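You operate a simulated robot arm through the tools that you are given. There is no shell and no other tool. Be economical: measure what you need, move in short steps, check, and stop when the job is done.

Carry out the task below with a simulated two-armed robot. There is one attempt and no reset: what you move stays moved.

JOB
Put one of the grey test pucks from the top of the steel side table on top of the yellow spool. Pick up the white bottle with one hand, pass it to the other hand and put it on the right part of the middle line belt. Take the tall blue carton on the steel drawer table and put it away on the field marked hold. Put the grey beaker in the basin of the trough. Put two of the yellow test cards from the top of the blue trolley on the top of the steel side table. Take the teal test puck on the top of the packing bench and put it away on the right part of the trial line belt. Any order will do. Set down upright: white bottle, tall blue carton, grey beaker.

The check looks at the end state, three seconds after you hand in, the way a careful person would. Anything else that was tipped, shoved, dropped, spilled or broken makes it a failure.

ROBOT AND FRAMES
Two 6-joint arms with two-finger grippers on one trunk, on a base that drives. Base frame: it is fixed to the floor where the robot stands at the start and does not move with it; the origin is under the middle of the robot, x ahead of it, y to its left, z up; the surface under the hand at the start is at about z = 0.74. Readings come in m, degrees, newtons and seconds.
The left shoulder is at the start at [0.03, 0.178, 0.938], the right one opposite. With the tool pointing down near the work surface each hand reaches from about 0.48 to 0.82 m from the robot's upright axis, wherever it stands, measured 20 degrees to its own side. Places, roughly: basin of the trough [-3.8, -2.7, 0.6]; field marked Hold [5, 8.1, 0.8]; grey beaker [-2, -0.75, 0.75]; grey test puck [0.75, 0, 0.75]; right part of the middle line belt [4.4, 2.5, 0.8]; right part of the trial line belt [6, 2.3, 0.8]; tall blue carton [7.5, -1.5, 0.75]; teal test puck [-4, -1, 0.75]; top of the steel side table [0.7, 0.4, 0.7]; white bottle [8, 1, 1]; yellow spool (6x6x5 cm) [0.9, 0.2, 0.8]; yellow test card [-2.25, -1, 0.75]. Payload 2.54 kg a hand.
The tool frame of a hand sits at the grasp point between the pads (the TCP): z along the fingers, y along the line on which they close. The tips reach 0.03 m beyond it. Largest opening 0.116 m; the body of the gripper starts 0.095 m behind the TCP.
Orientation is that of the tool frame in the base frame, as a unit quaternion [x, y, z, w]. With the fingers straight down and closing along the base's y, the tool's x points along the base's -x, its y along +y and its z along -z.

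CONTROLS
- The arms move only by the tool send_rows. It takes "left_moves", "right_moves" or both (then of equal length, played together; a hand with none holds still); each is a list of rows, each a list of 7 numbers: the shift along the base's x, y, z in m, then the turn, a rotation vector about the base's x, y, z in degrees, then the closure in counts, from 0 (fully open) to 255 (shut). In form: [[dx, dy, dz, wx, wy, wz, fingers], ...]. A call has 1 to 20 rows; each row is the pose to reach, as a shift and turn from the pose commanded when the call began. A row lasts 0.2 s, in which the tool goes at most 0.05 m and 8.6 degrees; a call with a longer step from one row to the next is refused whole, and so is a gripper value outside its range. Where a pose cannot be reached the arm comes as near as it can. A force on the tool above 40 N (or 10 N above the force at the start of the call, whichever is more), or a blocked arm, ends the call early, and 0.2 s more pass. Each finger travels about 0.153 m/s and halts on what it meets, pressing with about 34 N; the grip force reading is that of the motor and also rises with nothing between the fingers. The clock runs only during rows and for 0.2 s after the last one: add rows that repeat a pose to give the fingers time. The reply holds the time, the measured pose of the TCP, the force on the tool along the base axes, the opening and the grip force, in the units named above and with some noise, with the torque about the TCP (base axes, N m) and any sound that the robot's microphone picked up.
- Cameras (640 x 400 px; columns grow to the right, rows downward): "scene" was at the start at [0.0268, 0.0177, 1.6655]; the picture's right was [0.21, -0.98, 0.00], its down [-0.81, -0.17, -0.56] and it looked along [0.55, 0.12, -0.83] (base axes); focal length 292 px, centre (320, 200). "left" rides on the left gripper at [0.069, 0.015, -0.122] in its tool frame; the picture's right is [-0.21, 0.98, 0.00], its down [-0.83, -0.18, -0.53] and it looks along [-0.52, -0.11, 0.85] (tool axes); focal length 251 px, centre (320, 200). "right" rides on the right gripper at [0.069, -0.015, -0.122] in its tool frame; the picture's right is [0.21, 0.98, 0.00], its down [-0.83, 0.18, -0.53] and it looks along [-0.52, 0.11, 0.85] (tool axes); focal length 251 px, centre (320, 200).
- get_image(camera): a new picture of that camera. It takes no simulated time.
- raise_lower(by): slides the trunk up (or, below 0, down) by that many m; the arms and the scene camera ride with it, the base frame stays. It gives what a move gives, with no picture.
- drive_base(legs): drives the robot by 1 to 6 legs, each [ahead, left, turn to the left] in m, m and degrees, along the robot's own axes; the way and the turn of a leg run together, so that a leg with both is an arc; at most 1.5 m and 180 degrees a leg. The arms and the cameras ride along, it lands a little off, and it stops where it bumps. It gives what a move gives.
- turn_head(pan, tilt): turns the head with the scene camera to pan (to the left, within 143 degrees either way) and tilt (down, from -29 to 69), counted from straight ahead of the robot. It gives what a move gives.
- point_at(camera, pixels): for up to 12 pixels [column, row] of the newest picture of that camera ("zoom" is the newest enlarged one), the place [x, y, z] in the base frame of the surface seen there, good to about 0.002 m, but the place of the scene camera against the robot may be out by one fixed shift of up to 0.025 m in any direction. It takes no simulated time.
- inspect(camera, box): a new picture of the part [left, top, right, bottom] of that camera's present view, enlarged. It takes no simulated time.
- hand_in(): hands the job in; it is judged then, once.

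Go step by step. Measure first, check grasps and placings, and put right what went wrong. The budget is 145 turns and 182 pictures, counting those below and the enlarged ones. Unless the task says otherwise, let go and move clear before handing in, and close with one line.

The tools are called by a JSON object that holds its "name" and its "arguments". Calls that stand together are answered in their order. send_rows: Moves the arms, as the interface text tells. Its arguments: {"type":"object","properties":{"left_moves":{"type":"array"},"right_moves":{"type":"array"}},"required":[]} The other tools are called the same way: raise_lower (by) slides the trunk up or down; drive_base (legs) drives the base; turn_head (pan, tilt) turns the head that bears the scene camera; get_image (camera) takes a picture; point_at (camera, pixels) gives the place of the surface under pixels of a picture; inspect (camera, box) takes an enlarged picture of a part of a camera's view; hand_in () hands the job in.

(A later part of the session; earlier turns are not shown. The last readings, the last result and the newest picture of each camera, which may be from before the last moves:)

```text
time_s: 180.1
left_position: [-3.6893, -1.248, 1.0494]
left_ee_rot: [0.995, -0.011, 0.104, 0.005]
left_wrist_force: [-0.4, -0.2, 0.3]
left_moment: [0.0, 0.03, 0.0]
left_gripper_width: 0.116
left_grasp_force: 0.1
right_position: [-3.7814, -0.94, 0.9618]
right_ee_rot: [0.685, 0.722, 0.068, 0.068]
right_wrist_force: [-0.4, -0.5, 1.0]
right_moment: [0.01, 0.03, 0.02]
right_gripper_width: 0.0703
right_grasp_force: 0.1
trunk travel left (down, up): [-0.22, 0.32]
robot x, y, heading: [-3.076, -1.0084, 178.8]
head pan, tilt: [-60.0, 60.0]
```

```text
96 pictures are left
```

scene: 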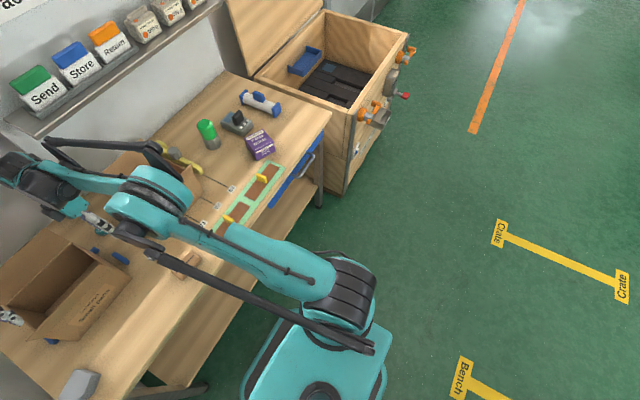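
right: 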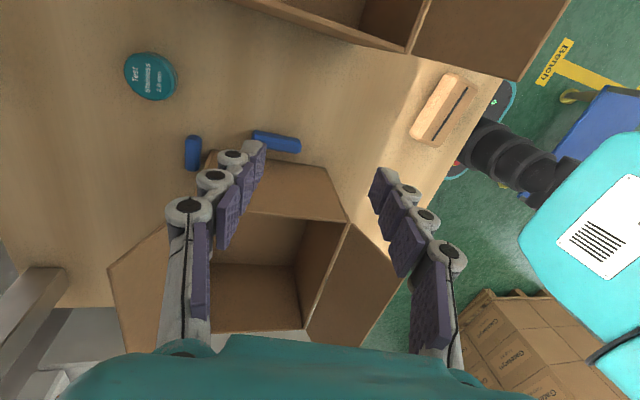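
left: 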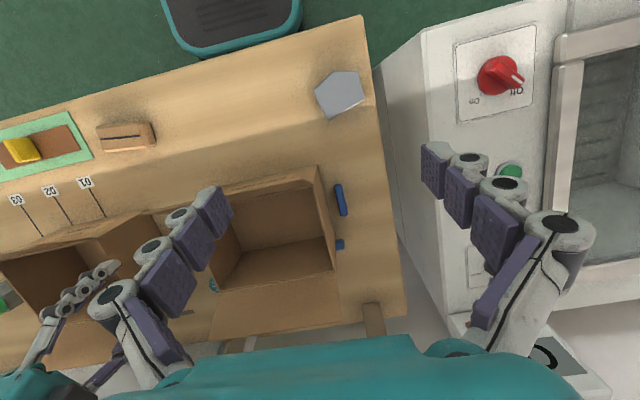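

Both arms follow freely now. I level both hands while drawing them back and lower the right hand under the handle's height.

{"name": "send_rows", "arguments": {"left_moves": [[0.015, -0.005, 0.01, 0, 3, 0, 0], [0.03, -0.01, 0.02, 0, 6, 0, 0], [0.05, -0.015, 0.03, 0, 9, 0, 0], [0.07, -0.02, 0.05, 0, 12, 0, 0], [0.09, -0.03, 0.07, 0, 12, 0, 0], [0.1, -0.03, 0.09, 0, 12, 0, 0]], "right_moves": [[0.01, 0, -0.01, 0, 3, 0, 100], [0.02, 0, -0.02, 0, 6, 0, 100], [0.035, 0, -0.03, 0, 9, 0, 100], [0.05, 0, -0.035, 0, 11, 0, 100], [0.07, 0, -0.04, 0, 11, 0, 100], [0.08, 0, -0.04, 0, 11, 0, 100]]}}

{"name": "turn_head", "arguments": {"pan": 0, "tilt": 45}}

{"name": "get_image", "arguments": {"camera": "scene"}}

{"name": "inspect", "arguments": {"camera": "scene", "box": [210, 60, 430, 220]}}

```text
time_s: 181.5
left_position: [-3.5898, -1.2765, 1.139]
left_ee_rot: [1.0, -0.01, 0.0, 0.006]
left_wrist_force: [0.3, 0.5, -0.1]
left_moment: [0.01, 0.05, -0.01]
left_gripper_width: 0.1159
left_grasp_force: 0.1
right_position: [-3.7019, -0.9391, 0.9216]
right_ee_rot: [0.688, 0.725, 0.003, -0.001]
right_wrist_force: [0.3, -0.1, -0.7]
right_moment: [-0.03, 0.04, 0.0]
right_gripper_width: 0.0704
right_grasp_force: 0.0
trunk travel left (down, up): [-0.22, 0.32]
robot x, y, heading: [-3.0772, -1.0085, 178.9]
head pan, tilt: [-60.0, 60.0]
```

```text
time_s: 182.8
left_position: [-3.589, -1.2783, 1.1376]
left_ee_rot: [1.0, -0.01, 0.001, 0.007]
left_wrist_force: [0.2, 0.1, 0.1]
left_moment: [-0.03, 0.0, 0.01]
left_gripper_width: 0.1162
left_grasp_force: 0.0
right_position: [-3.7042, -0.9398, 0.9205]
right_ee_rot: [0.69, 0.724, 0.003, -0.001]
right_wrist_force: [0.6, 0.3, -1.0]
right_moment: [-0.02, -0.02, 0.0]
right_gripper_width: 0.0703
right_grasp_force: 0.1
trunk travel left (down, up): [-0.22, 0.32]
robot x, y, heading: [-3.0793, -1.0103, 178.3]
head pan, tilt: [0.0, 45.0]
```

```text
95 pictures are left
```

scene: 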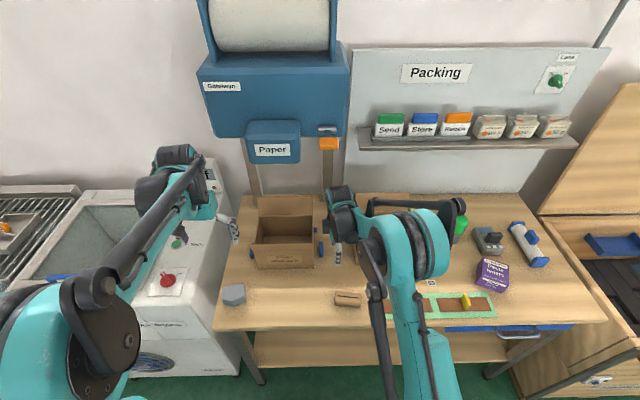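

```text
2.50 times, centred on (320, 140) of scene
```

zoom: 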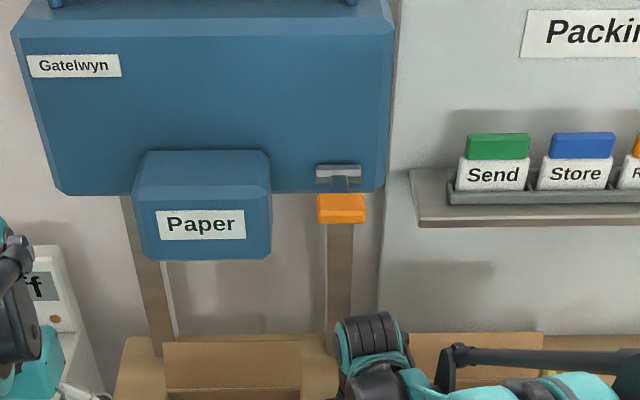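

The hands are level again and free; the handle still hangs in its place. I drive 8 cm ahead with the right hand now low enough (wrist top about 1.20) to pass under it.

{"name": "drive_base", "arguments": {"legs": [[0.08, 0, 1.2]]}}

{"name": "get_image", "arguments": {"camera": "right"}}

{"name": "get_image", "arguments": {"camera": "scene"}}

```text
time_s: 183.8
left_position: [-3.6674, -1.2878, 1.1375]
left_ee_rot: [1.0, 0.001, 0.001, 0.008]
left_wrist_force: [-0.6, 0.4, -0.8]
left_moment: [0.02, -0.08, 0.03]
left_gripper_width: 0.1161
left_grasp_force: 0.1
right_position: [-3.7862, -0.9514, 0.9202]
right_ee_rot: [0.682, 0.732, 0.004, -0.001]
right_wrist_force: [-0.8, 0.0, 0.0]
right_moment: [-0.01, -0.05, -0.01]
right_gripper_width: 0.0706
right_grasp_force: 0.1
trunk travel left (down, up): [-0.22, 0.32]
robot x, y, heading: [-3.1579, -1.0096, 179.8]
head pan, tilt: [0.0, 45.0]
```

```text
93 pictures are left
```

right: 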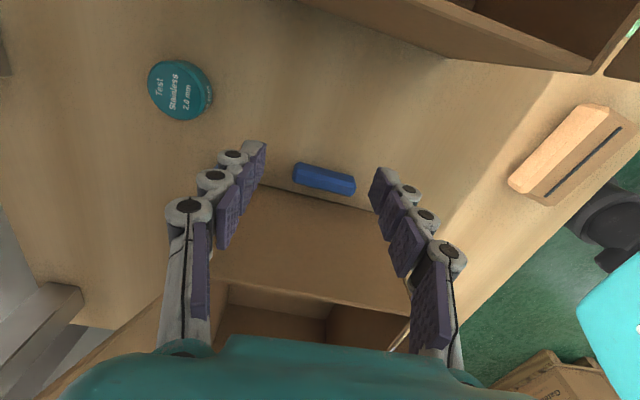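

```text
92 pictures are left
```

scene: 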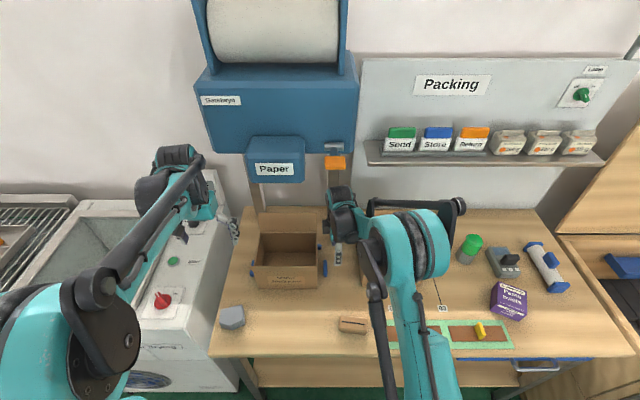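

I move over the puck at this height in small steps, checking for resistance.

{"name": "send_rows", "arguments": {"right_moves": [[-0.02, 0.002, -0.005, 0, 0, -1, 100], [-0.045, 0.004, -0.01, 0, 0, -2, 100], [-0.07, 0.006, -0.015, 0, 0, -3, 100], [-0.095, 0.006, -0.02, 0, 0, -4, 100], [-0.11, 0.006, -0.025, 0, 0, -4, 100], [-0.11, 0.006, -0.03, 0, 0, -4, 100]]}}

{"name": "get_image", "arguments": {"camera": "right"}}

```text
time_s: 185.2
left_position: [-3.6645, -1.2879, 1.1377]
left_ee_rot: [1.0, 0.001, 0.001, 0.007]
left_wrist_force: [0.3, -0.5, 0.1]
left_moment: [0.01, -0.02, 0.02]
left_gripper_width: 0.1159
left_grasp_force: 0.1
right_position: [-3.8949, -0.9457, 0.8903]
right_ee_rot: [0.707, 0.708, 0.004, 0.0]
right_wrist_force: [0.8, -0.5, 0.5]
right_moment: [0.02, -0.02, 0.03]
right_gripper_width: 0.0704
right_grasp_force: 0.1
trunk travel left (down, up): [-0.22, 0.32]
robot x, y, heading: [-3.155, -1.0049, 179.7]
head pan, tilt: [0.0, 45.0]
```

```text
91 pictures are left
```

right: 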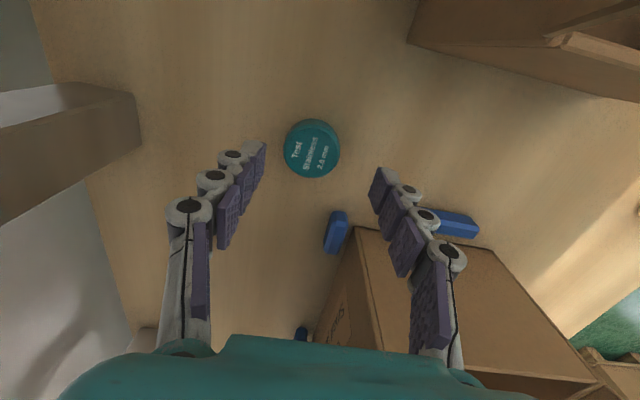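

{"name": "point_at", "arguments": {"camera": "right", "pixels": [[312, 150], [287, 150], [338, 150], [312, 130], [312, 174]]}}

```text
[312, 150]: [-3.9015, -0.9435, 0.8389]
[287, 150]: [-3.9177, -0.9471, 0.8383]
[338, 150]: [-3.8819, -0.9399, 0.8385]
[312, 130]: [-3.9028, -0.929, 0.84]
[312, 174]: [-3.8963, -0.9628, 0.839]
```

The puck centre is (-3.9,-0.945). I go down 3.5 cm, grip, lift slightly and withdraw straight back below the handle's height.

{"name": "send_rows", "arguments": {"right_moves": [[-0.0045, 0, -0.02, 0, 0, 0, 100], [-0.0045, 0, -0.035, 0, 0, 0, 100], [-0.0045, 0, -0.035, 0, 0, 0, 160], [-0.0045, 0, -0.035, 0, 0, 0, 230], [-0.0045, 0, -0.035, 0, 0, 0, 255], [-0.0045, 0, -0.035, 0, 0, 0, 255], [-0.0045, 0, -0.01, 0, 0, 0, 255], [-0.0045, 0, 0.02, 0, 0, 0, 255], [0.02, 0, 0.025, 0, 0, 0, 255], [0.05, 0, 0.025, 0, 0, 0, 255], [0.08, 0, 0.025, 0, 0, 0, 255], [0.11, 0, 0.025, 0, 0, 0, 255], [0.14, 0, 0.03, 0, 0, 0, 255], [0.17, 0, 0.03, 0, 0, 0, 255]]}}

{"name": "get_image", "arguments": {"camera": "right"}}

{"name": "get_image", "arguments": {"camera": "scene"}}

```text
time_s: 188.2
left_position: [-3.6647, -1.2883, 1.1368]
left_ee_rot: [1.0, 0.0, 0.0, 0.007]
left_wrist_force: [0.0, 0.2, 0.6]
left_moment: [-0.03, 0.01, 0.03]
left_gripper_width: 0.1162
left_grasp_force: 0.1
right_position: [-3.7255, -0.9481, 0.9232]
right_ee_rot: [0.707, 0.707, 0.003, -0.001]
right_wrist_force: [-0.1, 0.1, -0.6]
right_moment: [0.03, 0.01, -0.01]
right_gripper_width: 0.0398
right_grasp_force: 33.7
trunk travel left (down, up): [-0.22, 0.32]
robot x, y, heading: [-3.1546, -1.0055, 179.9]
head pan, tilt: [0.0, 45.0]
```

```text
90 pictures are left
```

right: 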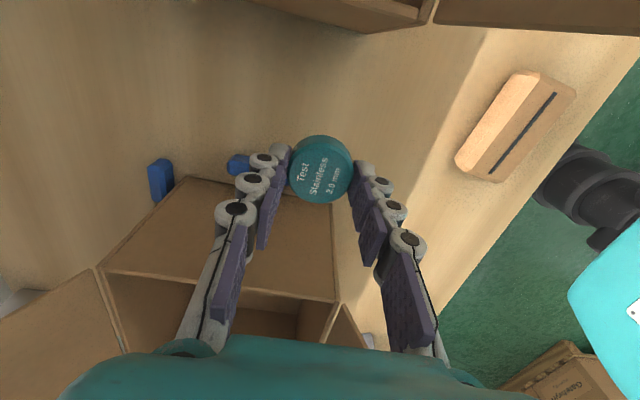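

```text
89 pictures are left
```

scene: 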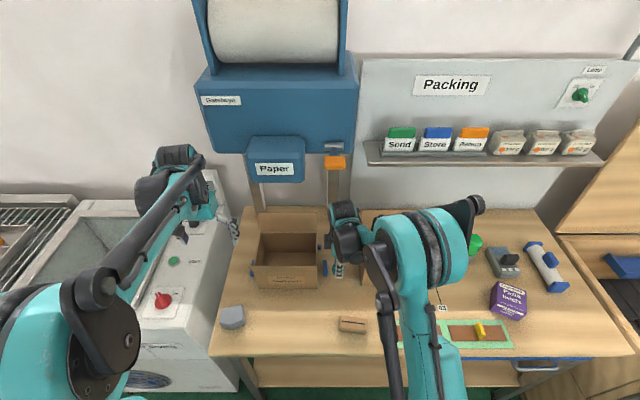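

The teal puck is held (width 0.040) and the cartons stand as before. I back off, raise the trunk, slide right past the trolley and turn round to face the room.

{"name": "drive_base", "arguments": {"legs": [[-0.4, 0, 0]]}}

{"name": "raise_lower", "arguments": {"by": 0.22}}

{"name": "drive_base", "arguments": {"legs": [[0, -1.0, 0], [0.0, 0, 180]]}}

{"name": "turn_head", "arguments": {"pan": 15, "tilt": 18}}

{"name": "get_image", "arguments": {"camera": "scene"}}

```text
time_s: 190.7
left_position: [-3.2657, -1.2901, 1.1378]
left_ee_rot: [1.0, 0.002, 0.0, 0.007]
left_wrist_force: [-0.1, 0.3, -0.1]
left_moment: [-0.06, 0.03, 0.01]
left_gripper_width: 0.1161
left_grasp_force: 0.0
right_position: [-3.3278, -0.9489, 0.9229]
right_ee_rot: [0.705, 0.709, 0.003, -0.001]
right_wrist_force: [0.4, 0.0, -0.5]
right_moment: [-0.01, 0.02, -0.05]
right_gripper_width: 0.0399
right_grasp_force: 33.6
trunk travel left (down, up): [-0.22, 0.32]
robot x, y, heading: [-2.7557, -1.009, -180.0]
head pan, tilt: [0.0, 45.0]
```

```text
time_s: 193.1
left_position: [-3.2648, -1.29, 1.3572]
left_ee_rot: [1.0, 0.002, 0.001, 0.007]
left_wrist_force: [-0.1, 0.5, 0.8]
left_moment: [0.03, 0.01, -0.02]
left_gripper_width: 0.1161
left_grasp_force: 0.1
right_position: [-3.3281, -0.9485, 1.1416]
right_ee_rot: [0.706, 0.709, 0.003, -0.001]
right_wrist_force: [-0.1, -0.2, -0.4]
right_moment: [0.01, 0.0, -0.03]
right_gripper_width: 0.0397
right_grasp_force: 33.8
trunk travel left (down, up): [-0.44, 0.1]
robot x, y, heading: [-2.7598, -1.0058, -180.0]
head pan, tilt: [0.0, 45.0]
```

```text
time_s: 205.5
left_position: [-2.2608, 0.2564, 1.358]
left_ee_rot: [-0.004, 1.0, 0.007, -0.001]
left_wrist_force: [0.4, 0.3, 0.2]
left_moment: [0.01, -0.01, 0.0]
left_gripper_width: 0.1156
left_grasp_force: 0.0
right_position: [-2.1966, -0.0831, 1.1428]
right_ee_rot: [0.711, -0.704, 0.0, 0.003]
right_wrist_force: [0.0, 0.6, -0.3]
right_moment: [0.01, -0.01, 0.0]
right_gripper_width: 0.0397
right_grasp_force: 34.2
trunk travel left (down, up): [-0.44, 0.1]
robot x, y, heading: [-2.7679, -0.0283, 0.4]
head pan, tilt: [0.0, 45.0]
```

```text
time_s: 206.4
left_position: [-2.2599, 0.257, 1.3573]
left_ee_rot: [-0.004, 1.0, 0.007, 0.0]
left_wrist_force: [-0.4, 0.4, 0.8]
left_moment: [-0.03, -0.01, 0.02]
left_gripper_width: 0.1159
left_grasp_force: 0.0
right_position: [-2.1953, -0.0829, 1.1417]
right_ee_rot: [0.71, -0.704, 0.0, 0.003]
right_wrist_force: [0.2, -0.2, -0.8]
right_moment: [0.02, -0.03, 0.02]
right_gripper_width: 0.04
right_grasp_force: 33.8
trunk travel left (down, up): [-0.44, 0.1]
robot x, y, heading: [-2.7661, -0.0262, 0.4]
head pan, tilt: [15.0, 18.0]
```

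```text
88 pictures are left
```

scene: 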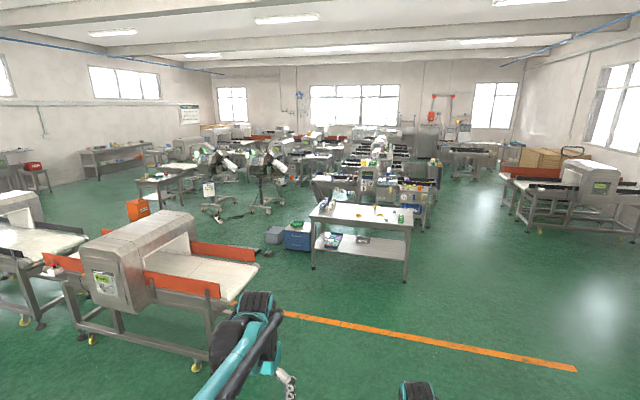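

The far lines lie beyond the side table; an open aisle runs on the right. I enlarge the far area and measure the obstacles.

{"name": "inspect", "arguments": {"camera": "scene", "box": [280, 100, 560, 275]}}

{"name": "point_at", "arguments": {"camera": "scene", "pixels": [[407, 282], [430, 225], [436, 205], [440, 180], [470, 180], [520, 235], [505, 210], [520, 200], [460, 200], [560, 190], [480, 175], [430, 175]]}}

```text
2.29 times, centred on (420, 188) of scene
```

zoom: 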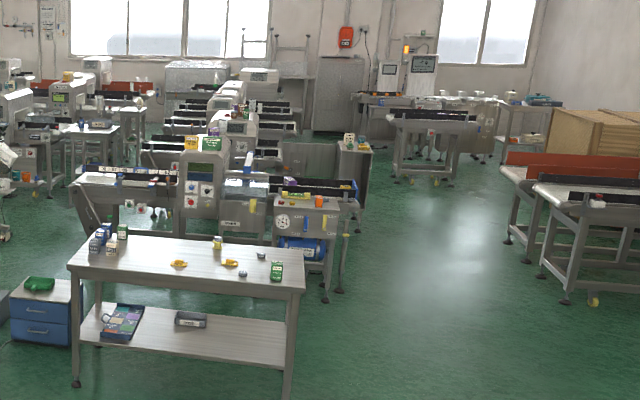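

```text
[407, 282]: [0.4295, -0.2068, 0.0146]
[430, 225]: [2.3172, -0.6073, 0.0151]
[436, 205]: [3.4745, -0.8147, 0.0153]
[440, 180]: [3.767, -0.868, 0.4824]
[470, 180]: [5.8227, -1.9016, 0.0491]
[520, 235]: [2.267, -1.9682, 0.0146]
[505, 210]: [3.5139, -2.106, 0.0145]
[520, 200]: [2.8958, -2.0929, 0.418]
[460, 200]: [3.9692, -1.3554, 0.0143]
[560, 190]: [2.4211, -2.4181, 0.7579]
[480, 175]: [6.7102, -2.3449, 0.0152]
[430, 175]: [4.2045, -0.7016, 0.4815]
```

The aisle between the line ends (y about -0.85) and the right conveyors (y about -1.97) is centred near y -1.4. I drive round the trolley and table to its entrance and look again.

{"name": "drive_base", "arguments": {"legs": [[1.4, 0, -0.4], [0.5, -0.7, 0], [0.5, -0.68, 0], [1.3, 0, 0]]}}

{"name": "turn_head", "arguments": {"pan": 20, "tilt": 18}}

{"name": "get_image", "arguments": {"camera": "scene"}}

{"name": "turn_head", "arguments": {"pan": -15, "tilt": 22}}

{"name": "get_image", "arguments": {"camera": "scene"}}

```text
time_s: 227.7
left_position: [1.4196, -1.1435, 1.3576]
left_ee_rot: [0.002, 1.0, 0.007, -0.001]
left_wrist_force: [0.8, 0.4, 0.6]
left_moment: [-0.04, 0.0, 0.02]
left_gripper_width: 0.1159
left_grasp_force: 0.0
right_position: [1.4795, -1.4852, 1.142]
right_ee_rot: [-0.707, 0.708, -0.001, -0.004]
right_wrist_force: [-0.1, 1.6, -0.4]
right_moment: [0.03, 0.01, -0.03]
right_gripper_width: 0.0396
right_grasp_force: 33.9
trunk travel left (down, up): [-0.44, 0.1]
robot x, y, heading: [0.9084, -1.423, -0.6]
head pan, tilt: [15.0, 18.0]
```

```text
time_s: 228.3
left_position: [1.4199, -1.1445, 1.3571]
left_ee_rot: [0.003, 1.0, 0.007, 0.0]
left_wrist_force: [-0.6, -0.3, 0.2]
left_moment: [-0.01, 0.0, 0.0]
left_gripper_width: 0.1159
left_grasp_force: 0.1
right_position: [1.4794, -1.4847, 1.1426]
right_ee_rot: [-0.706, 0.708, -0.001, -0.003]
right_wrist_force: [1.4, 0.0, 0.0]
right_moment: [0.0, -0.01, -0.01]
right_gripper_width: 0.0397
right_grasp_force: 33.8
trunk travel left (down, up): [-0.44, 0.1]
robot x, y, heading: [0.9123, -1.4227, -0.4]
head pan, tilt: [20.0, 18.0]
```

```text
86 pictures are left
```

scene: 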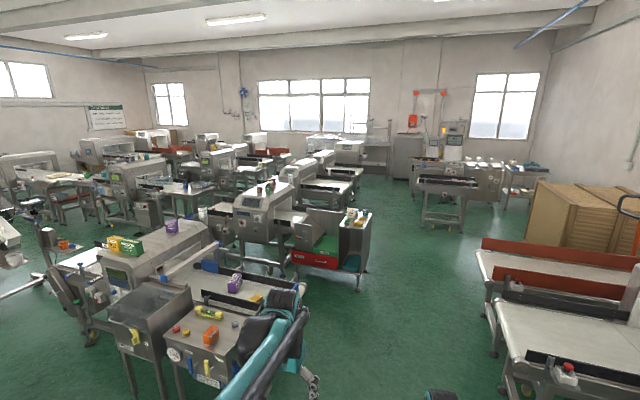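

```text
time_s: 229.4
left_position: [1.4195, -1.145, 1.3585]
left_ee_rot: [0.003, 1.0, 0.006, -0.001]
left_wrist_force: [-0.4, 0.2, -0.3]
left_moment: [-0.02, 0.01, -0.02]
left_gripper_width: 0.1159
left_grasp_force: 0.0
right_position: [1.4791, -1.4842, 1.1414]
right_ee_rot: [-0.707, 0.707, 0.0, -0.003]
right_wrist_force: [-0.3, 0.2, -0.8]
right_moment: [0.0, 0.0, 0.02]
right_gripper_width: 0.0396
right_grasp_force: 33.7
trunk travel left (down, up): [-0.44, 0.1]
robot x, y, heading: [0.9129, -1.4198, -0.4]
head pan, tilt: [-15.0, 22.0]
```

```text
85 pictures are left
```

scene: 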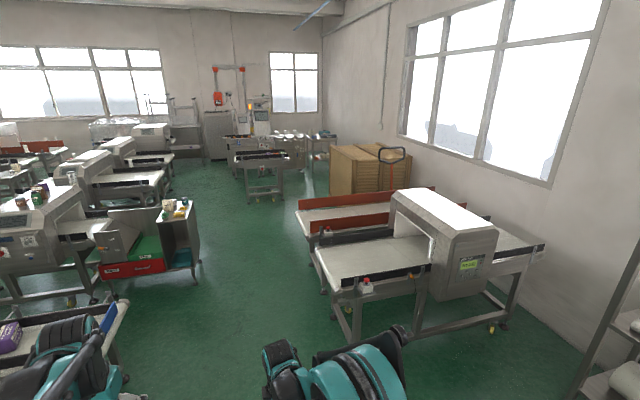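

The aisle ahead is open. I turn the head back left and enlarge the lines to identify the middle and trial lines and measure them.

{"name": "turn_head", "arguments": {"pan": 25, "tilt": 18}}

{"name": "inspect", "arguments": {"camera": "scene", "box": [180, 100, 420, 250]}}

{"name": "point_at", "arguments": {"camera": "zoom", "pixels": [[220, 260], [300, 300], [470, 300], [430, 330], [330, 210], [400, 180], [420, 210], [265, 205], [250, 170], [500, 170], [570, 200], [520, 90]]}}

```text
time_s: 230.4
left_position: [1.4199, -1.1439, 1.3577]
left_ee_rot: [0.002, 1.0, 0.007, -0.001]
left_wrist_force: [0.0, 1.4, 1.2]
left_moment: [-0.01, 0.03, 0.01]
left_gripper_width: 0.1161
left_grasp_force: 0.1
right_position: [1.4798, -1.4841, 1.142]
right_ee_rot: [-0.706, 0.708, 0.0, -0.003]
right_wrist_force: [-0.4, -1.0, -0.4]
right_moment: [-0.01, 0.01, 0.01]
right_gripper_width: 0.0398
right_grasp_force: 34.3
trunk travel left (down, up): [-0.44, 0.1]
robot x, y, heading: [0.9139, -1.4212, -0.5]
head pan, tilt: [25.0, 18.0]
```

```text
2.67 times, centred on (300, 175) of scene
```

zoom: 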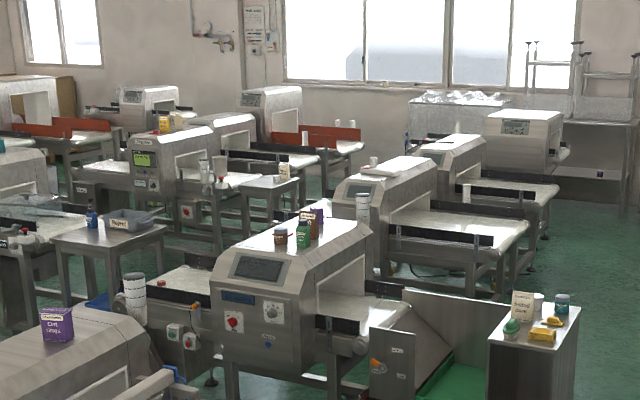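

```text
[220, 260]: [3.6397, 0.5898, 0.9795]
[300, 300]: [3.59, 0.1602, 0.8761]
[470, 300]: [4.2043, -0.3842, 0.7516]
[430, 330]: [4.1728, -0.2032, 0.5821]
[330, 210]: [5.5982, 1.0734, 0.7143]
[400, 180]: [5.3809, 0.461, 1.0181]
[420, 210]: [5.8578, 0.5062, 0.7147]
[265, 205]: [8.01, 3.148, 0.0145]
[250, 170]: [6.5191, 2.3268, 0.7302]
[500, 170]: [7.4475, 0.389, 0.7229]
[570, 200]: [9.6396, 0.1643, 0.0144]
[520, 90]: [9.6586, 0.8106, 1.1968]
```

The lines run along y, at x about 3.6, 5.4 and 7.4, with others further left. I drive on down the aisle to x about 4.3 and look again.

{"name": "drive_base", "arguments": {"legs": [[1.2, 0, 0.5], [1.2, 0, 0], [0.95, 0, 0]]}}

{"name": "turn_head", "arguments": {"pan": 50, "tilt": 22}}

{"name": "get_image", "arguments": {"camera": "scene"}}

{"name": "turn_head", "arguments": {"pan": 0, "tilt": 22}}

{"name": "get_image", "arguments": {"camera": "scene"}}

```text
time_s: 246.8
left_position: [4.7705, -1.0991, 1.3574]
left_ee_rot: [-0.009, 1.0, 0.007, -0.001]
left_wrist_force: [0.7, 0.3, -0.2]
left_moment: [-0.01, -0.02, 0.0]
left_gripper_width: 0.1159
left_grasp_force: 0.0
right_position: [4.8362, -1.4373, 1.1423]
right_ee_rot: [0.713, -0.702, 0.0, 0.003]
right_wrist_force: [0.1, -0.6, -0.8]
right_moment: [0.01, 0.0, 0.01]
right_gripper_width: 0.0396
right_grasp_force: 34.3
trunk travel left (down, up): [-0.44, 0.1]
robot x, y, heading: [4.2643, -1.3868, 0.8]
head pan, tilt: [25.0, 18.0]
```

```text
time_s: 247.7
left_position: [4.7692, -1.0995, 1.3586]
left_ee_rot: [-0.008, 1.0, 0.007, -0.001]
left_wrist_force: [0.5, 0.2, -0.1]
left_moment: [-0.01, -0.02, 0.0]
left_gripper_width: 0.116
left_grasp_force: 0.0
right_position: [4.8365, -1.4379, 1.1414]
right_ee_rot: [0.713, -0.701, 0.0, 0.003]
right_wrist_force: [-0.6, 0.6, 0.1]
right_moment: [-0.01, 0.01, -0.02]
right_gripper_width: 0.0397
right_grasp_force: 34.0
trunk travel left (down, up): [-0.44, 0.1]
robot x, y, heading: [4.2666, -1.3874, 0.9]
head pan, tilt: [50.0, 22.0]
```

```text
83 pictures are left
```

scene: 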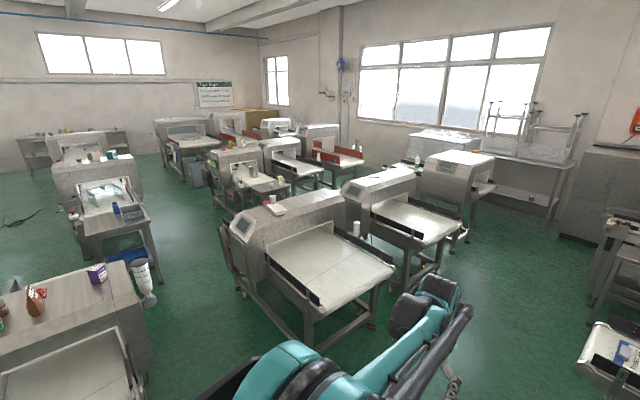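

```text
time_s: 248.9
left_position: [4.771, -1.0991, 1.3588]
left_ee_rot: [-0.008, 1.0, 0.007, -0.001]
left_wrist_force: [-0.6, -0.1, 0.1]
left_moment: [0.0, -0.01, -0.01]
left_gripper_width: 0.1162
left_grasp_force: 0.0
right_position: [4.8362, -1.4387, 1.1427]
right_ee_rot: [0.713, -0.701, 0.0, 0.003]
right_wrist_force: [0.0, -0.2, -0.4]
right_moment: [-0.02, 0.01, 0.01]
right_gripper_width: 0.0397
right_grasp_force: 33.8
trunk travel left (down, up): [-0.44, 0.1]
robot x, y, heading: [4.2654, -1.386, 0.8]
head pan, tilt: [0.0, 22.0]
```

```text
82 pictures are left
```

scene: 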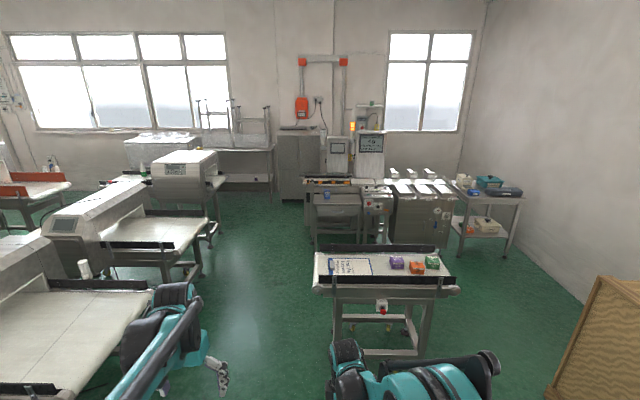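

The left view shows a floor gap between the x 3.6 line and the x 5.4 line leading toward the far lines. I enlarge that view and measure.

{"name": "turn_head", "arguments": {"pan": 62, "tilt": 22}}

{"name": "inspect", "arguments": {"camera": "scene", "box": [140, 90, 460, 290]}}

{"name": "point_at", "arguments": {"camera": "zoom", "pixels": [[200, 200], [270, 230], [330, 185], [400, 170], [440, 160], [300, 260], [200, 330], [250, 380], [120, 250], [440, 210], [390, 130], [500, 130]]}}

```text
time_s: 250.2
left_position: [4.7699, -1.0993, 1.3577]
left_ee_rot: [-0.008, 1.0, 0.007, -0.001]
left_wrist_force: [0.7, 0.1, -0.9]
left_moment: [0.01, 0.0, 0.03]
left_gripper_width: 0.116
left_grasp_force: 0.1
right_position: [4.8356, -1.439, 1.1415]
right_ee_rot: [0.714, -0.7, 0.0, 0.004]
right_wrist_force: [-0.4, 0.3, -0.7]
right_moment: [0.01, -0.03, 0.01]
right_gripper_width: 0.0397
right_grasp_force: 34.1
trunk travel left (down, up): [-0.44, 0.1]
robot x, y, heading: [4.2707, -1.3865, 0.8]
head pan, tilt: [62.0, 22.0]
```

```text
2.00 times, centred on (300, 190) of scene
```

zoom: 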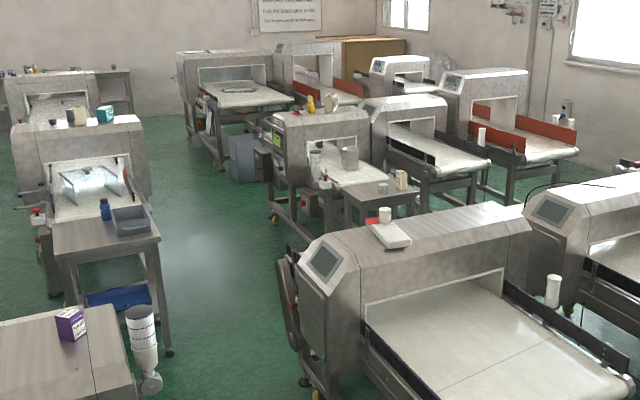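

```text
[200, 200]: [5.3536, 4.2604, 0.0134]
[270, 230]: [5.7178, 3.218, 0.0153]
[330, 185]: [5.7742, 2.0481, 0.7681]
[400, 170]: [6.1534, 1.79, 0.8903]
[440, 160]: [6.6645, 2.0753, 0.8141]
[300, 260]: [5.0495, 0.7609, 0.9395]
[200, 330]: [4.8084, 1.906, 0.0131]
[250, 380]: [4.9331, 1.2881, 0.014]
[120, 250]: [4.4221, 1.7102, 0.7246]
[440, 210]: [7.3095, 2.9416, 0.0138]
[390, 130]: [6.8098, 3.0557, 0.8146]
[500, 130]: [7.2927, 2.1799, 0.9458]
```

The middle line (x 4.4) has its belt behind a table at (4.42,1.71), and the trial line (x 5.8) is opposite, with a lane between them at x about 4.6-5. I move to the lane's entrance, turn to face +y and look down it.

{"name": "drive_base", "arguments": {"legs": [[0.35, 0, 0], [0, 0, 89]]}}

{"name": "turn_head", "arguments": {"pan": 0, "tilt": 35}}

{"name": "get_image", "arguments": {"camera": "scene"}}

```text
time_s: 256.2
left_position: [4.3401, -0.8705, 1.3579]
left_ee_rot: [-0.704, 0.711, 0.004, -0.006]
left_wrist_force: [0.4, -0.4, -0.9]
left_moment: [0.02, -0.01, 0.01]
left_gripper_width: 0.1159
left_grasp_force: 0.1
right_position: [4.6819, -0.8131, 1.1422]
right_ee_rot: [1.0, -0.004, 0.003, 0.002]
right_wrist_force: [-0.3, 0.3, -0.3]
right_moment: [0.0, 0.01, 0.03]
right_gripper_width: 0.04
right_grasp_force: 33.6
trunk travel left (down, up): [-0.44, 0.1]
robot x, y, heading: [4.6175, -1.3789, 89.1]
head pan, tilt: [62.0, 22.0]
```

```text
time_s: 257.5
left_position: [4.3411, -0.8708, 1.3596]
left_ee_rot: [-0.704, 0.711, 0.005, -0.005]
left_wrist_force: [0.6, -0.2, -0.3]
left_moment: [0.02, 0.02, -0.01]
left_gripper_width: 0.116
left_grasp_force: 0.0
right_position: [4.6818, -0.8135, 1.1424]
right_ee_rot: [1.0, -0.004, 0.003, 0.002]
right_wrist_force: [-0.5, 0.2, 0.2]
right_moment: [0.03, -0.02, -0.04]
right_gripper_width: 0.0397
right_grasp_force: 34.0
trunk travel left (down, up): [-0.44, 0.1]
robot x, y, heading: [4.6169, -1.3848, 89.4]
head pan, tilt: [0.0, 35.0]
```

```text
80 pictures are left
```

scene: 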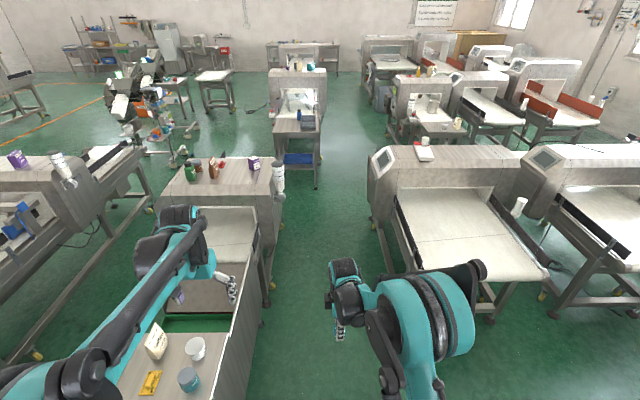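

The lane is open in front. I measure its edges at several depths.

{"name": "point_at", "arguments": {"camera": "scene", "pixels": [[262, 320], [270, 300], [285, 195], [279, 175], [372, 195], [388, 262], [370, 230], [400, 290], [318, 186], [322, 140], [390, 130], [262, 385]]}}

{"name": "inspect", "arguments": {"camera": "scene", "box": [250, 40, 490, 190]}}

{"name": "turn_head", "arguments": {"pan": 0, "tilt": 69}}

{"name": "get_image", "arguments": {"camera": "scene"}}

```text
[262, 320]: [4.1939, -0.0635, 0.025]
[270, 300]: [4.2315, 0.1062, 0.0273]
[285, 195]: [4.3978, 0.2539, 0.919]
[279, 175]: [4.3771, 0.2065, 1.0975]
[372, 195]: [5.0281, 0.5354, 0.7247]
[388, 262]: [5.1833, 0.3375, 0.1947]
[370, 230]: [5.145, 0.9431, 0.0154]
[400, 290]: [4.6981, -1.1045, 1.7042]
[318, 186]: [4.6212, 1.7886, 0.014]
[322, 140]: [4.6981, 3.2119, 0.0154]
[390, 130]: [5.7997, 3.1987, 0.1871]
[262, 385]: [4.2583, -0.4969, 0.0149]
```

```text
2.67 times, centred on (370, 115) of scene
```

zoom: 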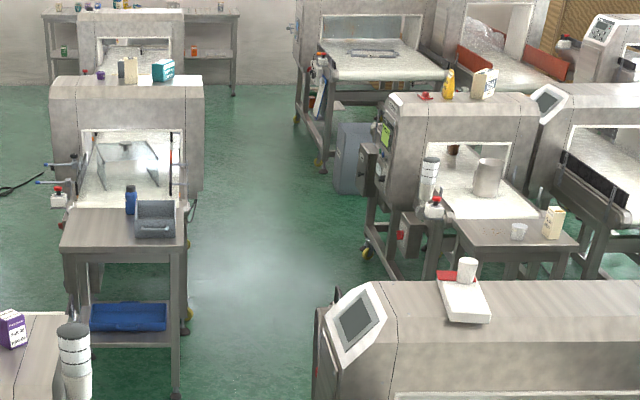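

```text
time_s: 258.5
left_position: [4.3421, -0.8708, 1.3582]
left_ee_rot: [-0.704, 0.71, 0.004, -0.005]
left_wrist_force: [-0.1, 0.1, 0.2]
left_moment: [0.0, 0.01, -0.02]
left_gripper_width: 0.1161
left_grasp_force: 0.2
right_position: [4.6823, -0.8132, 1.1414]
right_ee_rot: [1.0, -0.004, 0.002, 0.002]
right_wrist_force: [0.1, 0.2, -0.8]
right_moment: [0.02, 0.03, 0.01]
right_gripper_width: 0.0395
right_grasp_force: 33.8
trunk travel left (down, up): [-0.44, 0.1]
robot x, y, heading: [4.6189, -1.3784, 89.1]
head pan, tilt: [0.0, 68.8]
```

```text
78 pictures are left
```

scene: 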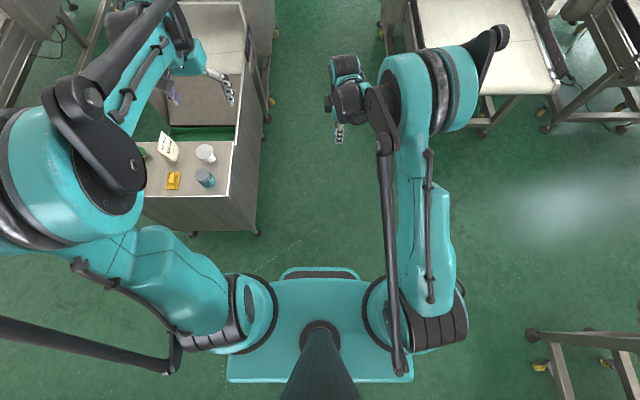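

{"name": "point_at", "arguments": {"camera": "scene", "pixels": [[411, 378], [230, 378], [275, 285], [367, 285], [467, 325], [408, 30], [415, 50], [243, 60], [258, 230], [170, 375], [60, 150], [440, 330]]}}

{"name": "turn_head", "arguments": {"pan": 0, "tilt": 25}}

{"name": "inspect", "arguments": {"camera": "scene", "box": [240, 60, 560, 260]}}

{"name": "point_at", "arguments": {"camera": "zoom", "pixels": [[90, 210], [75, 260], [285, 235], [300, 215], [270, 290], [330, 200], [370, 120], [400, 130], [140, 160], [100, 130], [450, 170], [355, 95]]}}

```text
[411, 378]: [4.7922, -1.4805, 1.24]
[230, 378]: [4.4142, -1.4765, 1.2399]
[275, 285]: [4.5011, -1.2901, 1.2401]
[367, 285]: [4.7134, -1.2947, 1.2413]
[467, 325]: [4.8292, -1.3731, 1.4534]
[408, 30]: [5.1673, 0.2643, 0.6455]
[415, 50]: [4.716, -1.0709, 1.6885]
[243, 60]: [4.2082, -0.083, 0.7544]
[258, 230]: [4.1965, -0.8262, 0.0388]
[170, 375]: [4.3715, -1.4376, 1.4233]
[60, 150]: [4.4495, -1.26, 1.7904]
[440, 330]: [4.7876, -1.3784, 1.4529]
```

```text
time_s: 259.6
left_position: [4.3418, -0.871, 1.3579]
left_ee_rot: [-0.703, 0.711, 0.004, -0.005]
left_wrist_force: [-0.1, 0.0, 1.1]
left_moment: [0.0, 0.0, 0.0]
left_gripper_width: 0.1159
left_grasp_force: 0.1
right_position: [4.6828, -0.8122, 1.1427]
right_ee_rot: [1.0, -0.003, 0.003, 0.002]
right_wrist_force: [0.8, 1.0, 0.0]
right_moment: [-0.04, 0.01, -0.01]
right_gripper_width: 0.0395
right_grasp_force: 34.1
trunk travel left (down, up): [-0.44, 0.1]
robot x, y, heading: [4.614, -1.381, 89.3]
head pan, tilt: [0.0, 25.0]
```

```text
2.00 times, centred on (400, 160) of scene
```

zoom: 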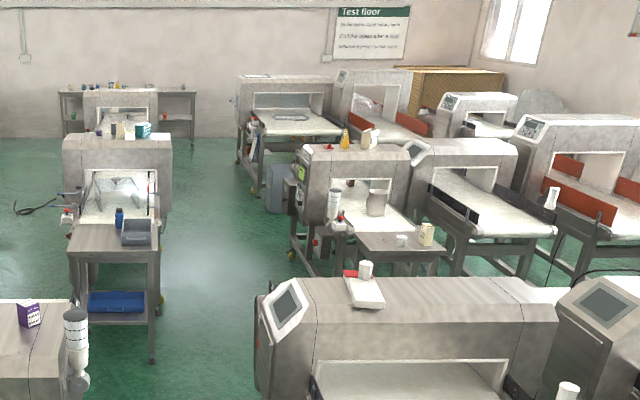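

```text
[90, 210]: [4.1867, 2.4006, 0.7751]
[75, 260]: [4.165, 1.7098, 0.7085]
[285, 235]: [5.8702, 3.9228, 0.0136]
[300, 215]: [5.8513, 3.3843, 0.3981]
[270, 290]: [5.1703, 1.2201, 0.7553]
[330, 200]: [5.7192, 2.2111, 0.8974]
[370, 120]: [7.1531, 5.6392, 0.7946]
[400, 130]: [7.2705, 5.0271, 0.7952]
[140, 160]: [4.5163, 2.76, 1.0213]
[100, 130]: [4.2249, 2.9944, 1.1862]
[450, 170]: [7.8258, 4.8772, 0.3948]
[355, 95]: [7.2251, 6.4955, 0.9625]
```

The base is only about 0.5 m wide and the floor gap is about 0.88 m, with the shoulders above everything. I drive into the lane to (4.8,1.15) and look.

{"name": "drive_base", "arguments": {"legs": [[1.2, -0.14, 0.7], [1.33, -0.03, 0]]}}

{"name": "turn_head", "arguments": {"pan": -30, "tilt": 40}}

{"name": "get_image", "arguments": {"camera": "scene"}}

{"name": "turn_head", "arguments": {"pan": 30, "tilt": 40}}

{"name": "get_image", "arguments": {"camera": "scene"}}

```text
time_s: 272.0
left_position: [4.4971, 1.6457, 1.3585]
left_ee_rot: [0.708, -0.706, -0.004, 0.006]
left_wrist_force: [0.5, 0.3, -0.9]
left_moment: [0.02, 0.01, 0.0]
left_gripper_width: 0.116
left_grasp_force: 0.1
right_position: [4.8358, 1.7085, 1.142]
right_ee_rot: [1.0, 0.004, 0.002, 0.001]
right_wrist_force: [0.1, -0.6, -0.6]
right_moment: [0.01, -0.02, 0.0]
right_gripper_width: 0.0396
right_grasp_force: 33.7
trunk travel left (down, up): [-0.44, 0.1]
robot x, y, heading: [4.7746, 1.137, 90.2]
head pan, tilt: [0.0, 25.0]
```

```text
time_s: 272.9
left_position: [4.496, 1.6454, 1.3582]
left_ee_rot: [0.709, -0.706, -0.004, 0.005]
left_wrist_force: [0.0, 0.2, 0.5]
left_moment: [-0.02, 0.03, 0.0]
left_gripper_width: 0.116
left_grasp_force: 0.1
right_position: [4.8358, 1.7076, 1.1416]
right_ee_rot: [1.0, 0.003, 0.002, 0.002]
right_wrist_force: [-0.4, 0.0, -0.4]
right_moment: [-0.03, 0.01, 0.03]
right_gripper_width: 0.0397
right_grasp_force: 34.2
trunk travel left (down, up): [-0.44, 0.1]
robot x, y, heading: [4.7803, 1.139, 90.1]
head pan, tilt: [-30.0, 40.0]
```

```text
76 pictures are left
```

scene: 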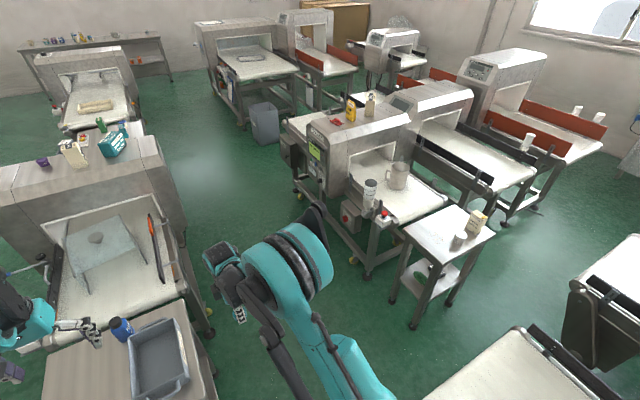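

```text
time_s: 274.2
left_position: [4.4976, 1.6448, 1.3586]
left_ee_rot: [0.708, -0.706, -0.005, 0.005]
left_wrist_force: [0.2, 0.6, -0.4]
left_moment: [0.02, -0.04, -0.01]
left_gripper_width: 0.116
left_grasp_force: 0.1
right_position: [4.8359, 1.7077, 1.1423]
right_ee_rot: [1.0, 0.004, 0.002, 0.001]
right_wrist_force: [0.1, 0.0, 0.1]
right_moment: [-0.02, 0.01, -0.03]
right_gripper_width: 0.0396
right_grasp_force: 34.2
trunk travel left (down, up): [-0.44, 0.1]
robot x, y, heading: [4.7771, 1.1404, 90.4]
head pan, tilt: [30.0, 40.0]
```

```text
75 pictures are left
```

scene: 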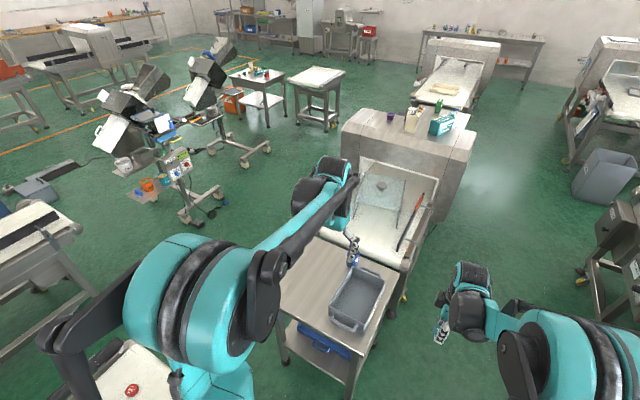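

The trial line's belt right part shows at (410,200), with a mug (397,177), a cup (370,193) and a stop button near. I switch back to that view and measure.

{"name": "turn_head", "arguments": {"pan": -35, "tilt": 35}}

{"name": "inspect", "arguments": {"camera": "scene", "box": [240, 60, 480, 280]}}

{"name": "point_at", "arguments": {"camera": "zoom", "pixels": [[320, 200], [390, 225], [330, 240], [300, 200], [360, 190], [250, 185], [335, 160], [300, 250], [430, 230], [260, 300], [180, 250], [360, 330]]}}

```text
time_s: 275.6
left_position: [4.4953, 1.6454, 1.3575]
left_ee_rot: [0.708, -0.706, -0.005, 0.006]
left_wrist_force: [0.9, -1.4, -0.7]
left_moment: [-0.01, -0.04, -0.03]
left_gripper_width: 0.116
left_grasp_force: 0.1
right_position: [4.8362, 1.7077, 1.1417]
right_ee_rot: [1.0, 0.004, 0.003, 0.001]
right_wrist_force: [-0.5, 1.1, -1.1]
right_moment: [-0.01, -0.01, -0.03]
right_gripper_width: 0.0395
right_grasp_force: 33.9
trunk travel left (down, up): [-0.44, 0.1]
robot x, y, heading: [4.78, 1.135, 89.9]
head pan, tilt: [-35.0, 35.0]
```

```text
1.82 times, centred on (360, 170) of scene
```

zoom: 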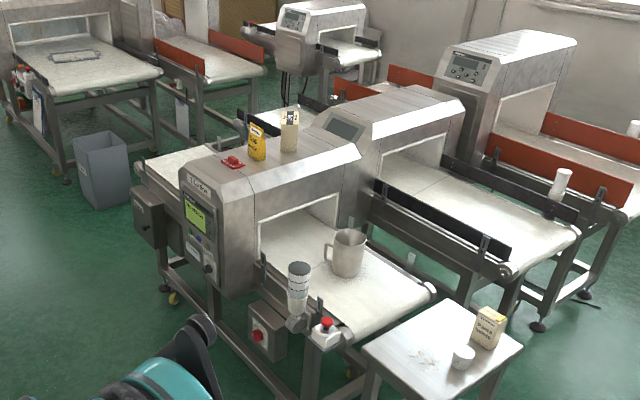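

```text
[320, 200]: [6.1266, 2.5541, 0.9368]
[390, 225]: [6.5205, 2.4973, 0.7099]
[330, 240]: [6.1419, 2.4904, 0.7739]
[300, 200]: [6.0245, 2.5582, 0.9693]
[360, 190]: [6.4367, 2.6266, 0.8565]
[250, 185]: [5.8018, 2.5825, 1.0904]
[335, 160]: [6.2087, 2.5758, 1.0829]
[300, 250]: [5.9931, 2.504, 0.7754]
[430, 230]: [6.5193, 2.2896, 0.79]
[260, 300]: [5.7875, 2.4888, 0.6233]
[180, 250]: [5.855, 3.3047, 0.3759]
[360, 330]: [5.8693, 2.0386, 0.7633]
```

{"name": "point_at", "arguments": {"camera": "zoom", "pixels": [[370, 300], [400, 290], [350, 310], [335, 290], [346, 275], [348, 240], [426, 292], [347, 342], [298, 270], [328, 325], [325, 275], [420, 330]]}}

```text
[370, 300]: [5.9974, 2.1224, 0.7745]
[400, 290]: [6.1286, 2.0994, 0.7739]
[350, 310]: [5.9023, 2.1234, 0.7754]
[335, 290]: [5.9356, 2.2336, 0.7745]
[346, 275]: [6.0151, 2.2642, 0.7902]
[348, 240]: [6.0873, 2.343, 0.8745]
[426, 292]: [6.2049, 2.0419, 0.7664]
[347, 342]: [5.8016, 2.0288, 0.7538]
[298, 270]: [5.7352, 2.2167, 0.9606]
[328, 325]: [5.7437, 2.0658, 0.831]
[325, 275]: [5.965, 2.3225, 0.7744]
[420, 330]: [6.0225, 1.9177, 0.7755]
```

The belt surface is at about z 0.76, x 5.8-6.2, y 2.03-2.5, with the mug at (6.05,2.31); I will place the puck at (5.98,2.14). I drive out of the lane to (5.28,2.24) and turn to face the trial line.

{"name": "drive_base", "arguments": {"legs": [[0.45, -0.25, 0], [0.65, -0.2, 0], [0, 0, -90]]}}

{"name": "turn_head", "arguments": {"pan": 0, "tilt": 45}}

{"name": "get_image", "arguments": {"camera": "scene"}}

{"name": "get_image", "arguments": {"camera": "right"}}

```text
time_s: 285.7
left_position: [5.7334, 2.5039, 1.3584]
left_ee_rot: [-0.001, 1.0, 0.007, -0.001]
left_wrist_force: [-0.3, 1.0, 0.0]
left_moment: [-0.01, -0.06, 0.03]
left_gripper_width: 0.1162
left_grasp_force: 0.0
right_position: [5.7953, 2.1641, 1.1414]
right_ee_rot: [0.708, -0.706, 0.0, 0.003]
right_wrist_force: [-0.7, 0.3, -0.5]
right_moment: [-0.01, 0.01, -0.01]
right_gripper_width: 0.0397
right_grasp_force: 34.0
trunk travel left (down, up): [-0.44, 0.1]
robot x, y, heading: [5.2288, 2.2205, 0.1]
head pan, tilt: [-35.0, 35.0]
```

```text
time_s: 286.7
left_position: [5.734, 2.5037, 1.358]
left_ee_rot: [-0.002, 1.0, 0.007, -0.001]
left_wrist_force: [-0.1, 0.0, 0.4]
left_moment: [-0.02, 0.0, -0.02]
left_gripper_width: 0.1157
left_grasp_force: 0.1
right_position: [5.7963, 2.1631, 1.1419]
right_ee_rot: [0.708, -0.706, 0.0, 0.003]
right_wrist_force: [0.0, -1.2, 0.3]
right_moment: [-0.02, 0.0, -0.02]
right_gripper_width: 0.0397
right_grasp_force: 34.0
trunk travel left (down, up): [-0.44, 0.1]
robot x, y, heading: [5.229, 2.2248, -0.0]
head pan, tilt: [0.0, 45.0]
```

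```text
73 pictures are left
```

scene: 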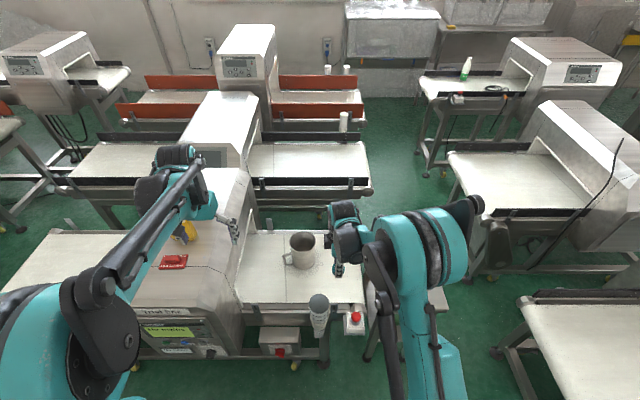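

```text
72 pictures are left
```

right: 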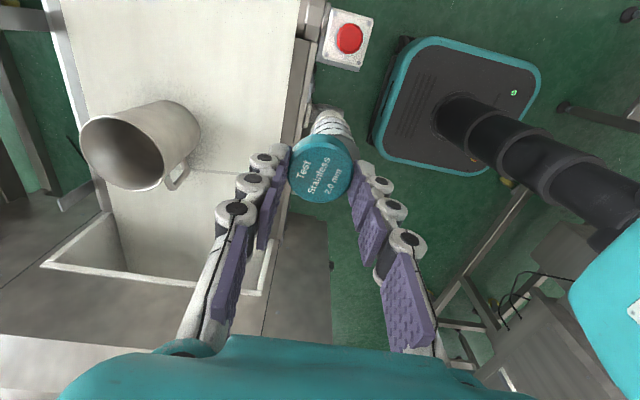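

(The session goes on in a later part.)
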